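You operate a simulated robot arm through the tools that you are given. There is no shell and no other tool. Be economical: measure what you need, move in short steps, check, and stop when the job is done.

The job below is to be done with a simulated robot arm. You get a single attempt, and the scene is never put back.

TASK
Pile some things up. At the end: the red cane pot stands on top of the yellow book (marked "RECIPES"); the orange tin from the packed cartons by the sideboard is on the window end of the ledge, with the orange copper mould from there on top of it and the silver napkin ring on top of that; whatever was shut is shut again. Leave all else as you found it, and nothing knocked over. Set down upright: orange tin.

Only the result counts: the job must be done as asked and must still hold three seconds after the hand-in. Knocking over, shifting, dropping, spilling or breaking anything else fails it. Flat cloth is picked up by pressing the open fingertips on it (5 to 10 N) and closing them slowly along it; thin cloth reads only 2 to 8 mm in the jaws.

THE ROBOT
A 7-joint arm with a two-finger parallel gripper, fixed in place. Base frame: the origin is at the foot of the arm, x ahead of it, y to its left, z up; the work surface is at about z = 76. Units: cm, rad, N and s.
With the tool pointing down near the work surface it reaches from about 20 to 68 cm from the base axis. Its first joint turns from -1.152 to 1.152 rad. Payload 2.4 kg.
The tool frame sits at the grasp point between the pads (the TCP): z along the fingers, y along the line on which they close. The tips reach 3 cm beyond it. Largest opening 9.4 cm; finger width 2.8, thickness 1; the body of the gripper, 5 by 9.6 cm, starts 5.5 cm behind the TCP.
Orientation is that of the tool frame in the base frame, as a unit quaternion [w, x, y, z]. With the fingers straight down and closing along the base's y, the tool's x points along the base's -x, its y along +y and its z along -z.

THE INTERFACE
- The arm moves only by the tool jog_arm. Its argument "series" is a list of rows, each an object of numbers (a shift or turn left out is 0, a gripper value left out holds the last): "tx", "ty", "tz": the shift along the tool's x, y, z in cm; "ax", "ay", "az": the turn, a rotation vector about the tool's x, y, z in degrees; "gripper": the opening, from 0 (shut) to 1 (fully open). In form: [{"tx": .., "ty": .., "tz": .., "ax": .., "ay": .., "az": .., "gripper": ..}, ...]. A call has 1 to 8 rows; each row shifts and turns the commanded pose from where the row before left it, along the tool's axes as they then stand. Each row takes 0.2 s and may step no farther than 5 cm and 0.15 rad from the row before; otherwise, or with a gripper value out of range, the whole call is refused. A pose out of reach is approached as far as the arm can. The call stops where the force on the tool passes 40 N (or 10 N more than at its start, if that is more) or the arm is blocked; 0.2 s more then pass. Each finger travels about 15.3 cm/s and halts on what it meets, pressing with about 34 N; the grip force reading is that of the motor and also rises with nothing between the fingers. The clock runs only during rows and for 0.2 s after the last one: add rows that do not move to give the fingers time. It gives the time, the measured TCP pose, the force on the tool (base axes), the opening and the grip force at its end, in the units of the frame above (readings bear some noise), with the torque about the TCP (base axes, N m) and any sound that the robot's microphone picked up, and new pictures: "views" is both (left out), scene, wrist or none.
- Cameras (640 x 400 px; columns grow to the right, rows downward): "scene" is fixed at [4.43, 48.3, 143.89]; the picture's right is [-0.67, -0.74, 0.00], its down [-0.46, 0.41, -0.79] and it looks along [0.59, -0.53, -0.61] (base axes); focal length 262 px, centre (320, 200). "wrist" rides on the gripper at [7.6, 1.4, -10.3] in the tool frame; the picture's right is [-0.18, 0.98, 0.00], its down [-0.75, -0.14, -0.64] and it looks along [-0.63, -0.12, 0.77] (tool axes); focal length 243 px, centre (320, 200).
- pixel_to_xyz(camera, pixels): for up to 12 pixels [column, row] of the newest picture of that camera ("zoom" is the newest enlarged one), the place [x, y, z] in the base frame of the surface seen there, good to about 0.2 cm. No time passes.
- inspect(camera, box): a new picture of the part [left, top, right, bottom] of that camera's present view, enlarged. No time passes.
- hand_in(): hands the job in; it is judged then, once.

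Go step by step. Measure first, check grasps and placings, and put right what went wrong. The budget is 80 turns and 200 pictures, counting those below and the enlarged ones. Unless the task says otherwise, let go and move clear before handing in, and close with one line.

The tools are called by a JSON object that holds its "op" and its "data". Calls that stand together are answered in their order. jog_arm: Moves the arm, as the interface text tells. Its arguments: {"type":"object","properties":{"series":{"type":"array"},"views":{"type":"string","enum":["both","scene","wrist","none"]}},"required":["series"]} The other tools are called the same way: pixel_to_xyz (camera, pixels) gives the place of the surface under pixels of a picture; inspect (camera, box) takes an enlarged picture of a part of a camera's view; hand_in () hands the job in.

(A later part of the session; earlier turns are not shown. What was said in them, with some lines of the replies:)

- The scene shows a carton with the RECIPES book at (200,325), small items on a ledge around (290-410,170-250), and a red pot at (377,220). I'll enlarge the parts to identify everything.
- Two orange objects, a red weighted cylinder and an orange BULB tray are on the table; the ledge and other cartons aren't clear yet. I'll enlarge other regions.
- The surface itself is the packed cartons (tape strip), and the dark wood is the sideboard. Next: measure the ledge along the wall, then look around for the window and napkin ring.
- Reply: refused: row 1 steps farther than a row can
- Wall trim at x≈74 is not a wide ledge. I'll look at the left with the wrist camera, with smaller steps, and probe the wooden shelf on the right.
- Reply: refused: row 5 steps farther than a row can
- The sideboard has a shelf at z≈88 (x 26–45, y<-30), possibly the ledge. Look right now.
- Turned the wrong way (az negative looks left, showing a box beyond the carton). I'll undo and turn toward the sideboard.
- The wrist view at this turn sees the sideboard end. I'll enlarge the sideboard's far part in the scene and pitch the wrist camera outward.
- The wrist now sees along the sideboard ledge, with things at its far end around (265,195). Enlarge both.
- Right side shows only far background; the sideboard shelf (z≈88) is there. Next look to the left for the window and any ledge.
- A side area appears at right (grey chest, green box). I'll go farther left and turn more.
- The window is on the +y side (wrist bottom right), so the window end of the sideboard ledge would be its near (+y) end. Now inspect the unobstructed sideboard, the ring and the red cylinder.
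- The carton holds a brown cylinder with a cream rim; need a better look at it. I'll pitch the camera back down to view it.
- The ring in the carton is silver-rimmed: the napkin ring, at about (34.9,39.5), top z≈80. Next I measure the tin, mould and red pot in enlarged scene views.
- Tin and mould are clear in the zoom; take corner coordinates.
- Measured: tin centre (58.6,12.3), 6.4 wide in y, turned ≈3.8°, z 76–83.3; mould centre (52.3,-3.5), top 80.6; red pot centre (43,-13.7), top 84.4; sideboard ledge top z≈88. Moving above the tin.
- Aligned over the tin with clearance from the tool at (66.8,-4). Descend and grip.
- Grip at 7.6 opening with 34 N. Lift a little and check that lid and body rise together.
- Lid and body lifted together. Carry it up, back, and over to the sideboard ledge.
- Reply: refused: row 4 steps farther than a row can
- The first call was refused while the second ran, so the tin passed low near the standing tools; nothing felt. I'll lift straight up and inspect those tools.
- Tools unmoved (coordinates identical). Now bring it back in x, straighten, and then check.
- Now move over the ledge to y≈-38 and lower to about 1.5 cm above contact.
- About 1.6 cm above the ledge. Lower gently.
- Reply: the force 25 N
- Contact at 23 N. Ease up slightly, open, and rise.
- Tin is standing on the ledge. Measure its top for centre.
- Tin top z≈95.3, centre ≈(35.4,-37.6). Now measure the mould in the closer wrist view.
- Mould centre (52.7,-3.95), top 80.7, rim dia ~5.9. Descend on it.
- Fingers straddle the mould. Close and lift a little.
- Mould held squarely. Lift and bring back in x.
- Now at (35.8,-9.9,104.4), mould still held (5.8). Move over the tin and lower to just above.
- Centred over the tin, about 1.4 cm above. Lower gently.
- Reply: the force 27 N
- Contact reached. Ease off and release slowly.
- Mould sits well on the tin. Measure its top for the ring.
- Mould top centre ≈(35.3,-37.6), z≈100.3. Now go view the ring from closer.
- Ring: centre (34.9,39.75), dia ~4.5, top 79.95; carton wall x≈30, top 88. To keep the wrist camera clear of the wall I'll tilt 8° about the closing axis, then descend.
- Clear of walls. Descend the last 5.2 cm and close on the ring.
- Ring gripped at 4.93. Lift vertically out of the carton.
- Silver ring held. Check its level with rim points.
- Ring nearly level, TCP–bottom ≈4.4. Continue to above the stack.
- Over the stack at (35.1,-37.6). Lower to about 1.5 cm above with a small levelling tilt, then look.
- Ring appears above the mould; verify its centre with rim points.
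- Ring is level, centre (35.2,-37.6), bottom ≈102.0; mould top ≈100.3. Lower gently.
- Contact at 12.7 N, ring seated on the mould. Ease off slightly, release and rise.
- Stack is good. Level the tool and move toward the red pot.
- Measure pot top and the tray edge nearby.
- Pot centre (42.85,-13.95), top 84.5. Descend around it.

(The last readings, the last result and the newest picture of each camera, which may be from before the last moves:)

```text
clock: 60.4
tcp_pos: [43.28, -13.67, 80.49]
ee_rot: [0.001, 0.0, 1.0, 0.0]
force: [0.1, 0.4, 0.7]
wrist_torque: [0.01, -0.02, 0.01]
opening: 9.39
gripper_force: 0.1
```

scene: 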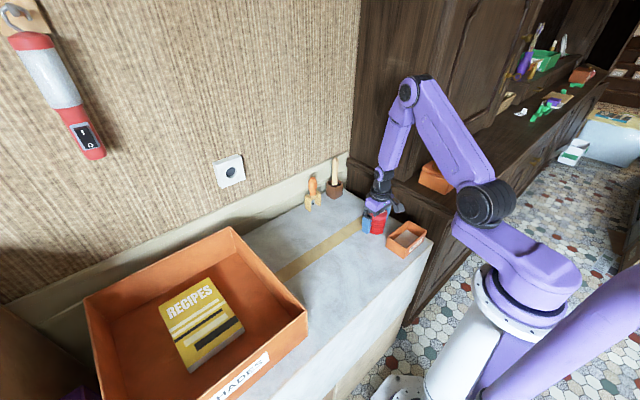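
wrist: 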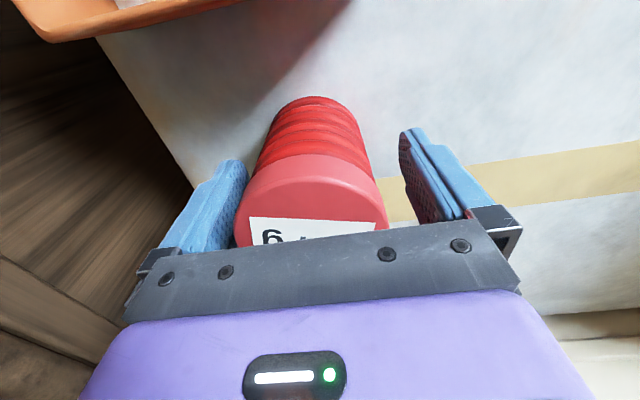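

Slightly off-centre; shift 0.3 and close, then lift 3 cm.

{"op": "jog_arm", "data": {"series": [{"ty": -0.3, "tx": 0.35}, {"gripper": 0.7}, {"gripper": 0.5}, {"gripper": 0.4}, {"gripper": 0.4}, {"tz": -1.5}, {"tz": -2}, {}]}}

{"op": "inspect", "data": {"camera": "scene", "box": [340, 170, 430, 260]}}

```text
clock: 62.2
tcp_pos: [42.76, -14.02, 83.95]
ee_rot: [-0.001, 0.0, 1.0, 0.0]
force: [0.1, 0.8, -7.5]
wrist_torque: [-0.02, -0.01, 0.0]
opening: 6.05
gripper_force: 34.3
```

scene: 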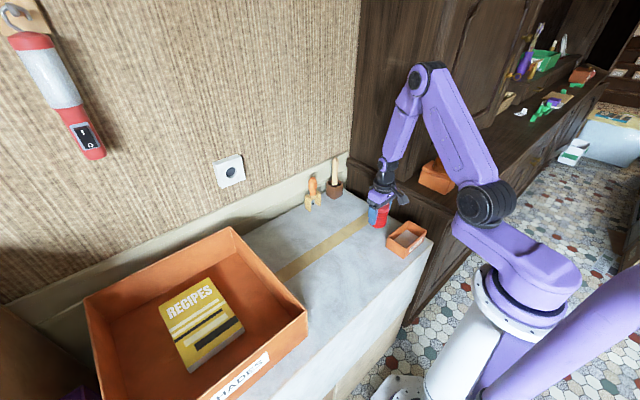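
wrist: 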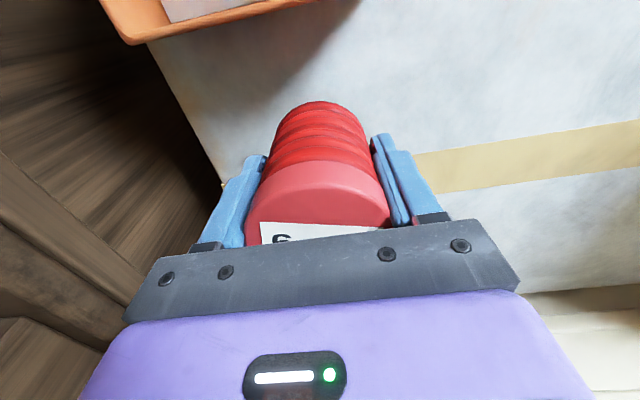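

```text
4.44 times, centred on (385, 215) of scene
```

zoom: 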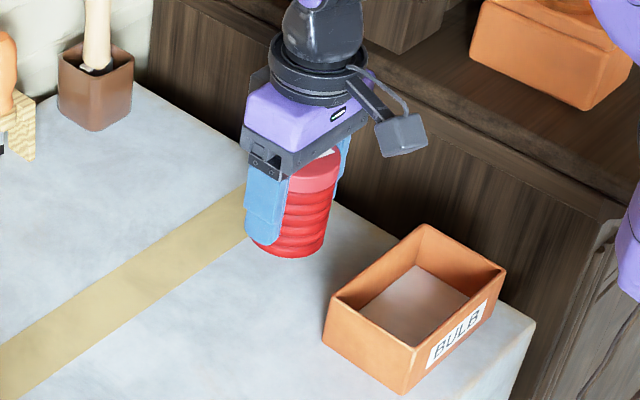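

Pot held (≈7 N weight). Lift and carry toward the carton.

{"op": "jog_arm", "data": {"series": [{"tz": -4.8}, {"tz": -4.8}, {"tz": -4.8}, {"tz": -4.8}, {"ty": 4.7}, {"ty": 4.7}, {"ty": 4.7}, {"ty": 4.7}], "views": "none"}}

```text
clock: 64.0
tcp_pos: [42.74, 4.81, 103.28]
ee_rot: [0.001, 0.001, 1.0, -0.001]
force: [0.6, 0.7, -7.4]
wrist_torque: [0.01, 0.0, 0.01]
opening: 6.0
gripper_force: 34.0
```

Holding steady at (42.7,4.8,103.3). Continue to above the book.

{"op": "jog_arm", "data": {"series": [{"ty": 4.8}, {"ty": 4.8}, {"ty": 4.8}, {"ty": 4.8}, {"ty": 4.8}, {"ty": 4.8, "tx": -1}, {"ty": 4.6, "tx": -1.5}, {"ty": 4.6, "tx": -1.7}], "views": "none"}}

```text
clock: 65.8
tcp_pos: [47.03, 42.7, 103.15]
ee_rot: [-0.001, 0.001, 1.0, -0.002]
force: [0.4, -1.2, -6.0]
wrist_torque: [0.01, 0.05, 0.02]
opening: 6.04
gripper_force: 34.4
```

{"op": "jog_arm", "data": {"series": [{"ty": 4}, {"tz": 4.5}, {"tz": 4.5}, {"tz": 4.5}, {"tz": 2}, {}]}}

{"op": "inspect", "data": {"camera": "scene", "box": [120, 240, 300, 380]}}

```text
clock: 67.2
tcp_pos: [47.01, 46.73, 87.87]
ee_rot: [0.0, 0.0, 1.0, 0.0]
force: [-0.1, 0.5, -6.6]
wrist_torque: [0.0, 0.01, -0.02]
opening: 6.05
gripper_force: 34.0
```

scene: 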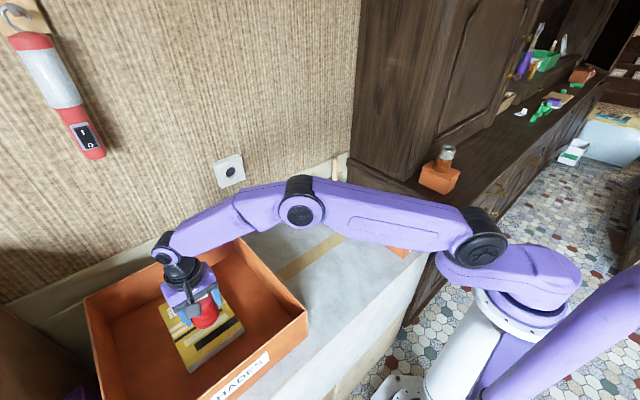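
wrist: 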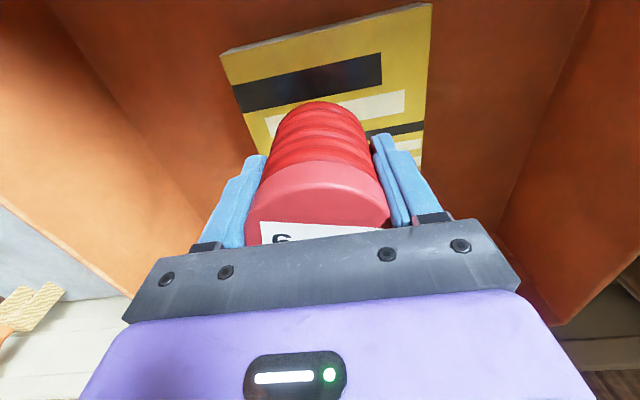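

```text
2.86 times, centred on (210, 310) of scene
```

zoom: 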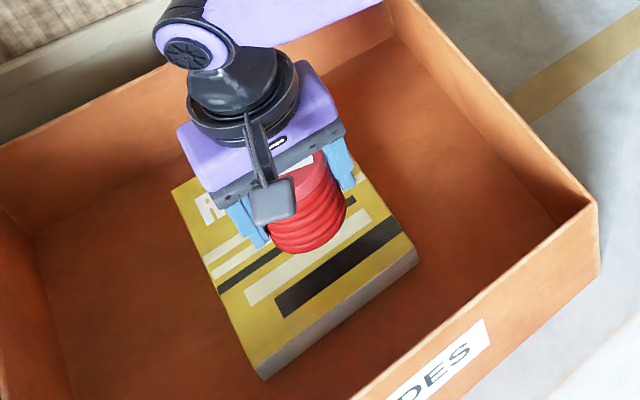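

Well placed over the book. Lower with small final steps.

{"op": "jog_arm", "data": {"series": [{"tz": 2, "tx": -0.4, "ty": 0.4}, {"tz": 1.4}, {"tz": 0.25}, {"tz": 0.2}], "views": "none"}}

```text
clock: 68.2
tcp_pos: [47.34, 47.03, 83.88]
ee_rot: [0.0, 0.0, 1.0, 0.0]
force: [0.1, 0.1, -6.0]
wrist_torque: [0.01, -0.01, 0.0]
opening: 6.05
gripper_force: 34.0
```

{"op": "jog_arm", "data": {"series": [{"tz": 0.15}, {"tz": 0.15}, {}], "views": "scene"}}

```text
clock: 69.0
tcp_pos: [47.39, 47.02, 83.7]
ee_rot: [0.001, 0.002, 1.0, 0.001]
force: [-9.5, -12.6, 30.8]
wrist_torque: [-0.52, 0.47, 0.01]
opening: 6.05
gripper_force: 33.7
```

scene: 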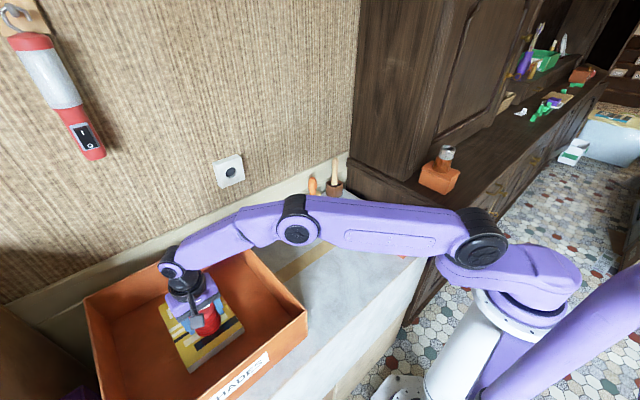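

Firm contact with the book. Ease up 0.2, open, and rise straight out.

{"op": "jog_arm", "data": {"series": [{"tz": -0.2}, {"gripper": 0.75}, {"gripper": 0.9}, {"gripper": 1}, {"tz": -3}, {"tz": -4.5}, {"tz": -4.5}, {"tz": -4.5}]}}

{"op": "inspect", "data": {"camera": "scene", "box": [80, 220, 320, 400]}}

```text
clock: 70.8
tcp_pos: [47.5, 46.97, 100.1]
ee_rot: [-0.001, 0.001, 1.0, -0.001]
force: [0.1, 0.0, 0.0]
wrist_torque: [0.0, -0.03, 0.03]
opening: 9.38
gripper_force: 0.0
```

scene: 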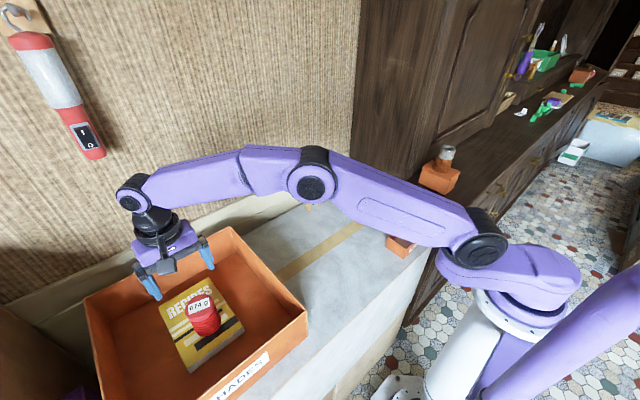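
wrist: 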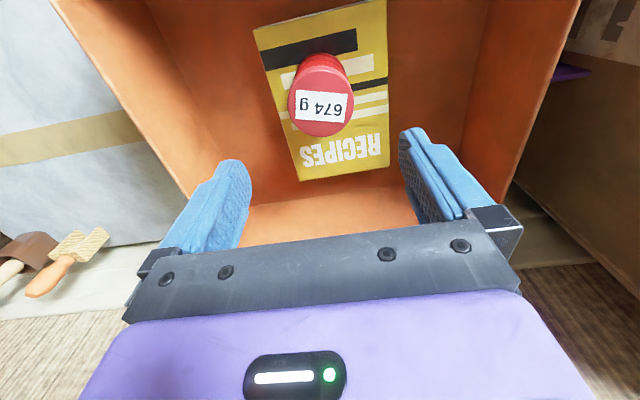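

```text
2.22 times, centred on (200, 310) of scene
```

zoom: 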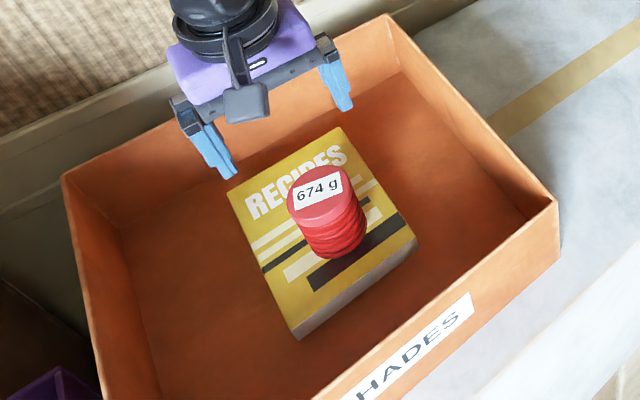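

Pot stands on the book; carton and book unmoved. Retreat upward and do a final check of the ledge stack and table.

{"op": "jog_arm", "data": {"series": [{"tz": -4.5}, {"tz": -4.5}, {"ty": -4.5, "tx": 1}, {"ty": -4.5, "tx": 1}, {"ty": -4.5, "tx": 1}, {"ty": -4.5, "tx": 1}]}}

{"op": "inspect", "data": {"camera": "scene", "box": [290, 130, 480, 270]}}

```text
clock: 72.2
tcp_pos: [43.36, 28.95, 109.02]
ee_rot: [0.001, 0.001, 1.0, -0.001]
force: [0.0, 0.2, 0.1]
wrist_torque: [0.0, 0.01, 0.0]
opening: 9.42
gripper_force: 0.0
```

scene: 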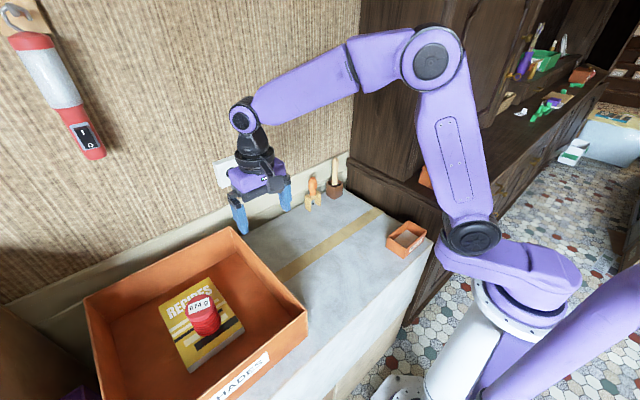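
wrist: 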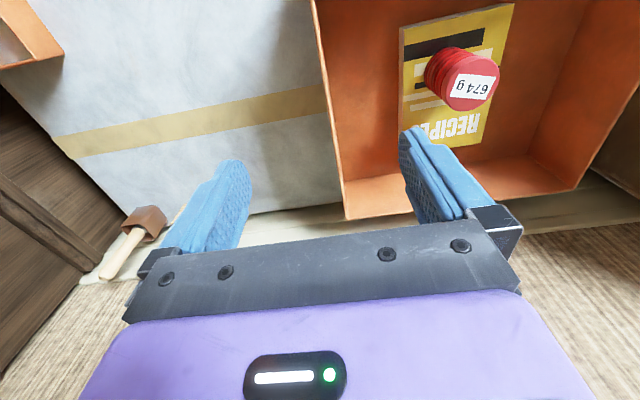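

```text
2.86 times, centred on (385, 200) of scene
```

zoom: 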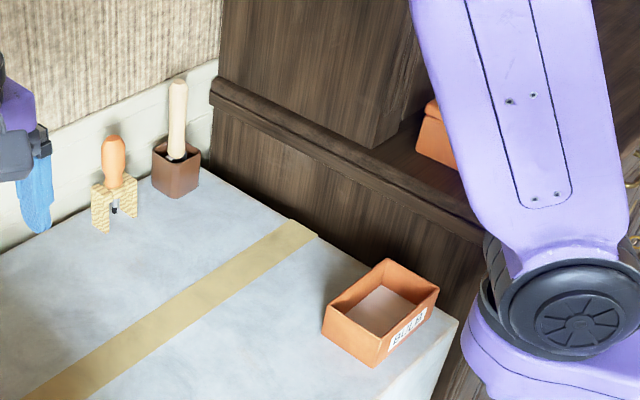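

All items are placed, the tools and tray are unmoved, and the ledge stack was intact in the previous frame (440,170). The gripper is clear, so I'm handing in.

{"op": "hand_in", "data": {}}

```text
The job is handed in.
```

I handed the job in with both piles standing. The red pot is on the RECIPES book. The orange tin, the copper mould and the silver napkin ring are stacked upright on the near (window-side) end of the sideboard ledge. I took "the ledge" to be the sideboard's lower shelf and "red cane pot" to be the red ribbed pot marked 674 g. Nothing had to be opened, and the other items I checked had not moved.
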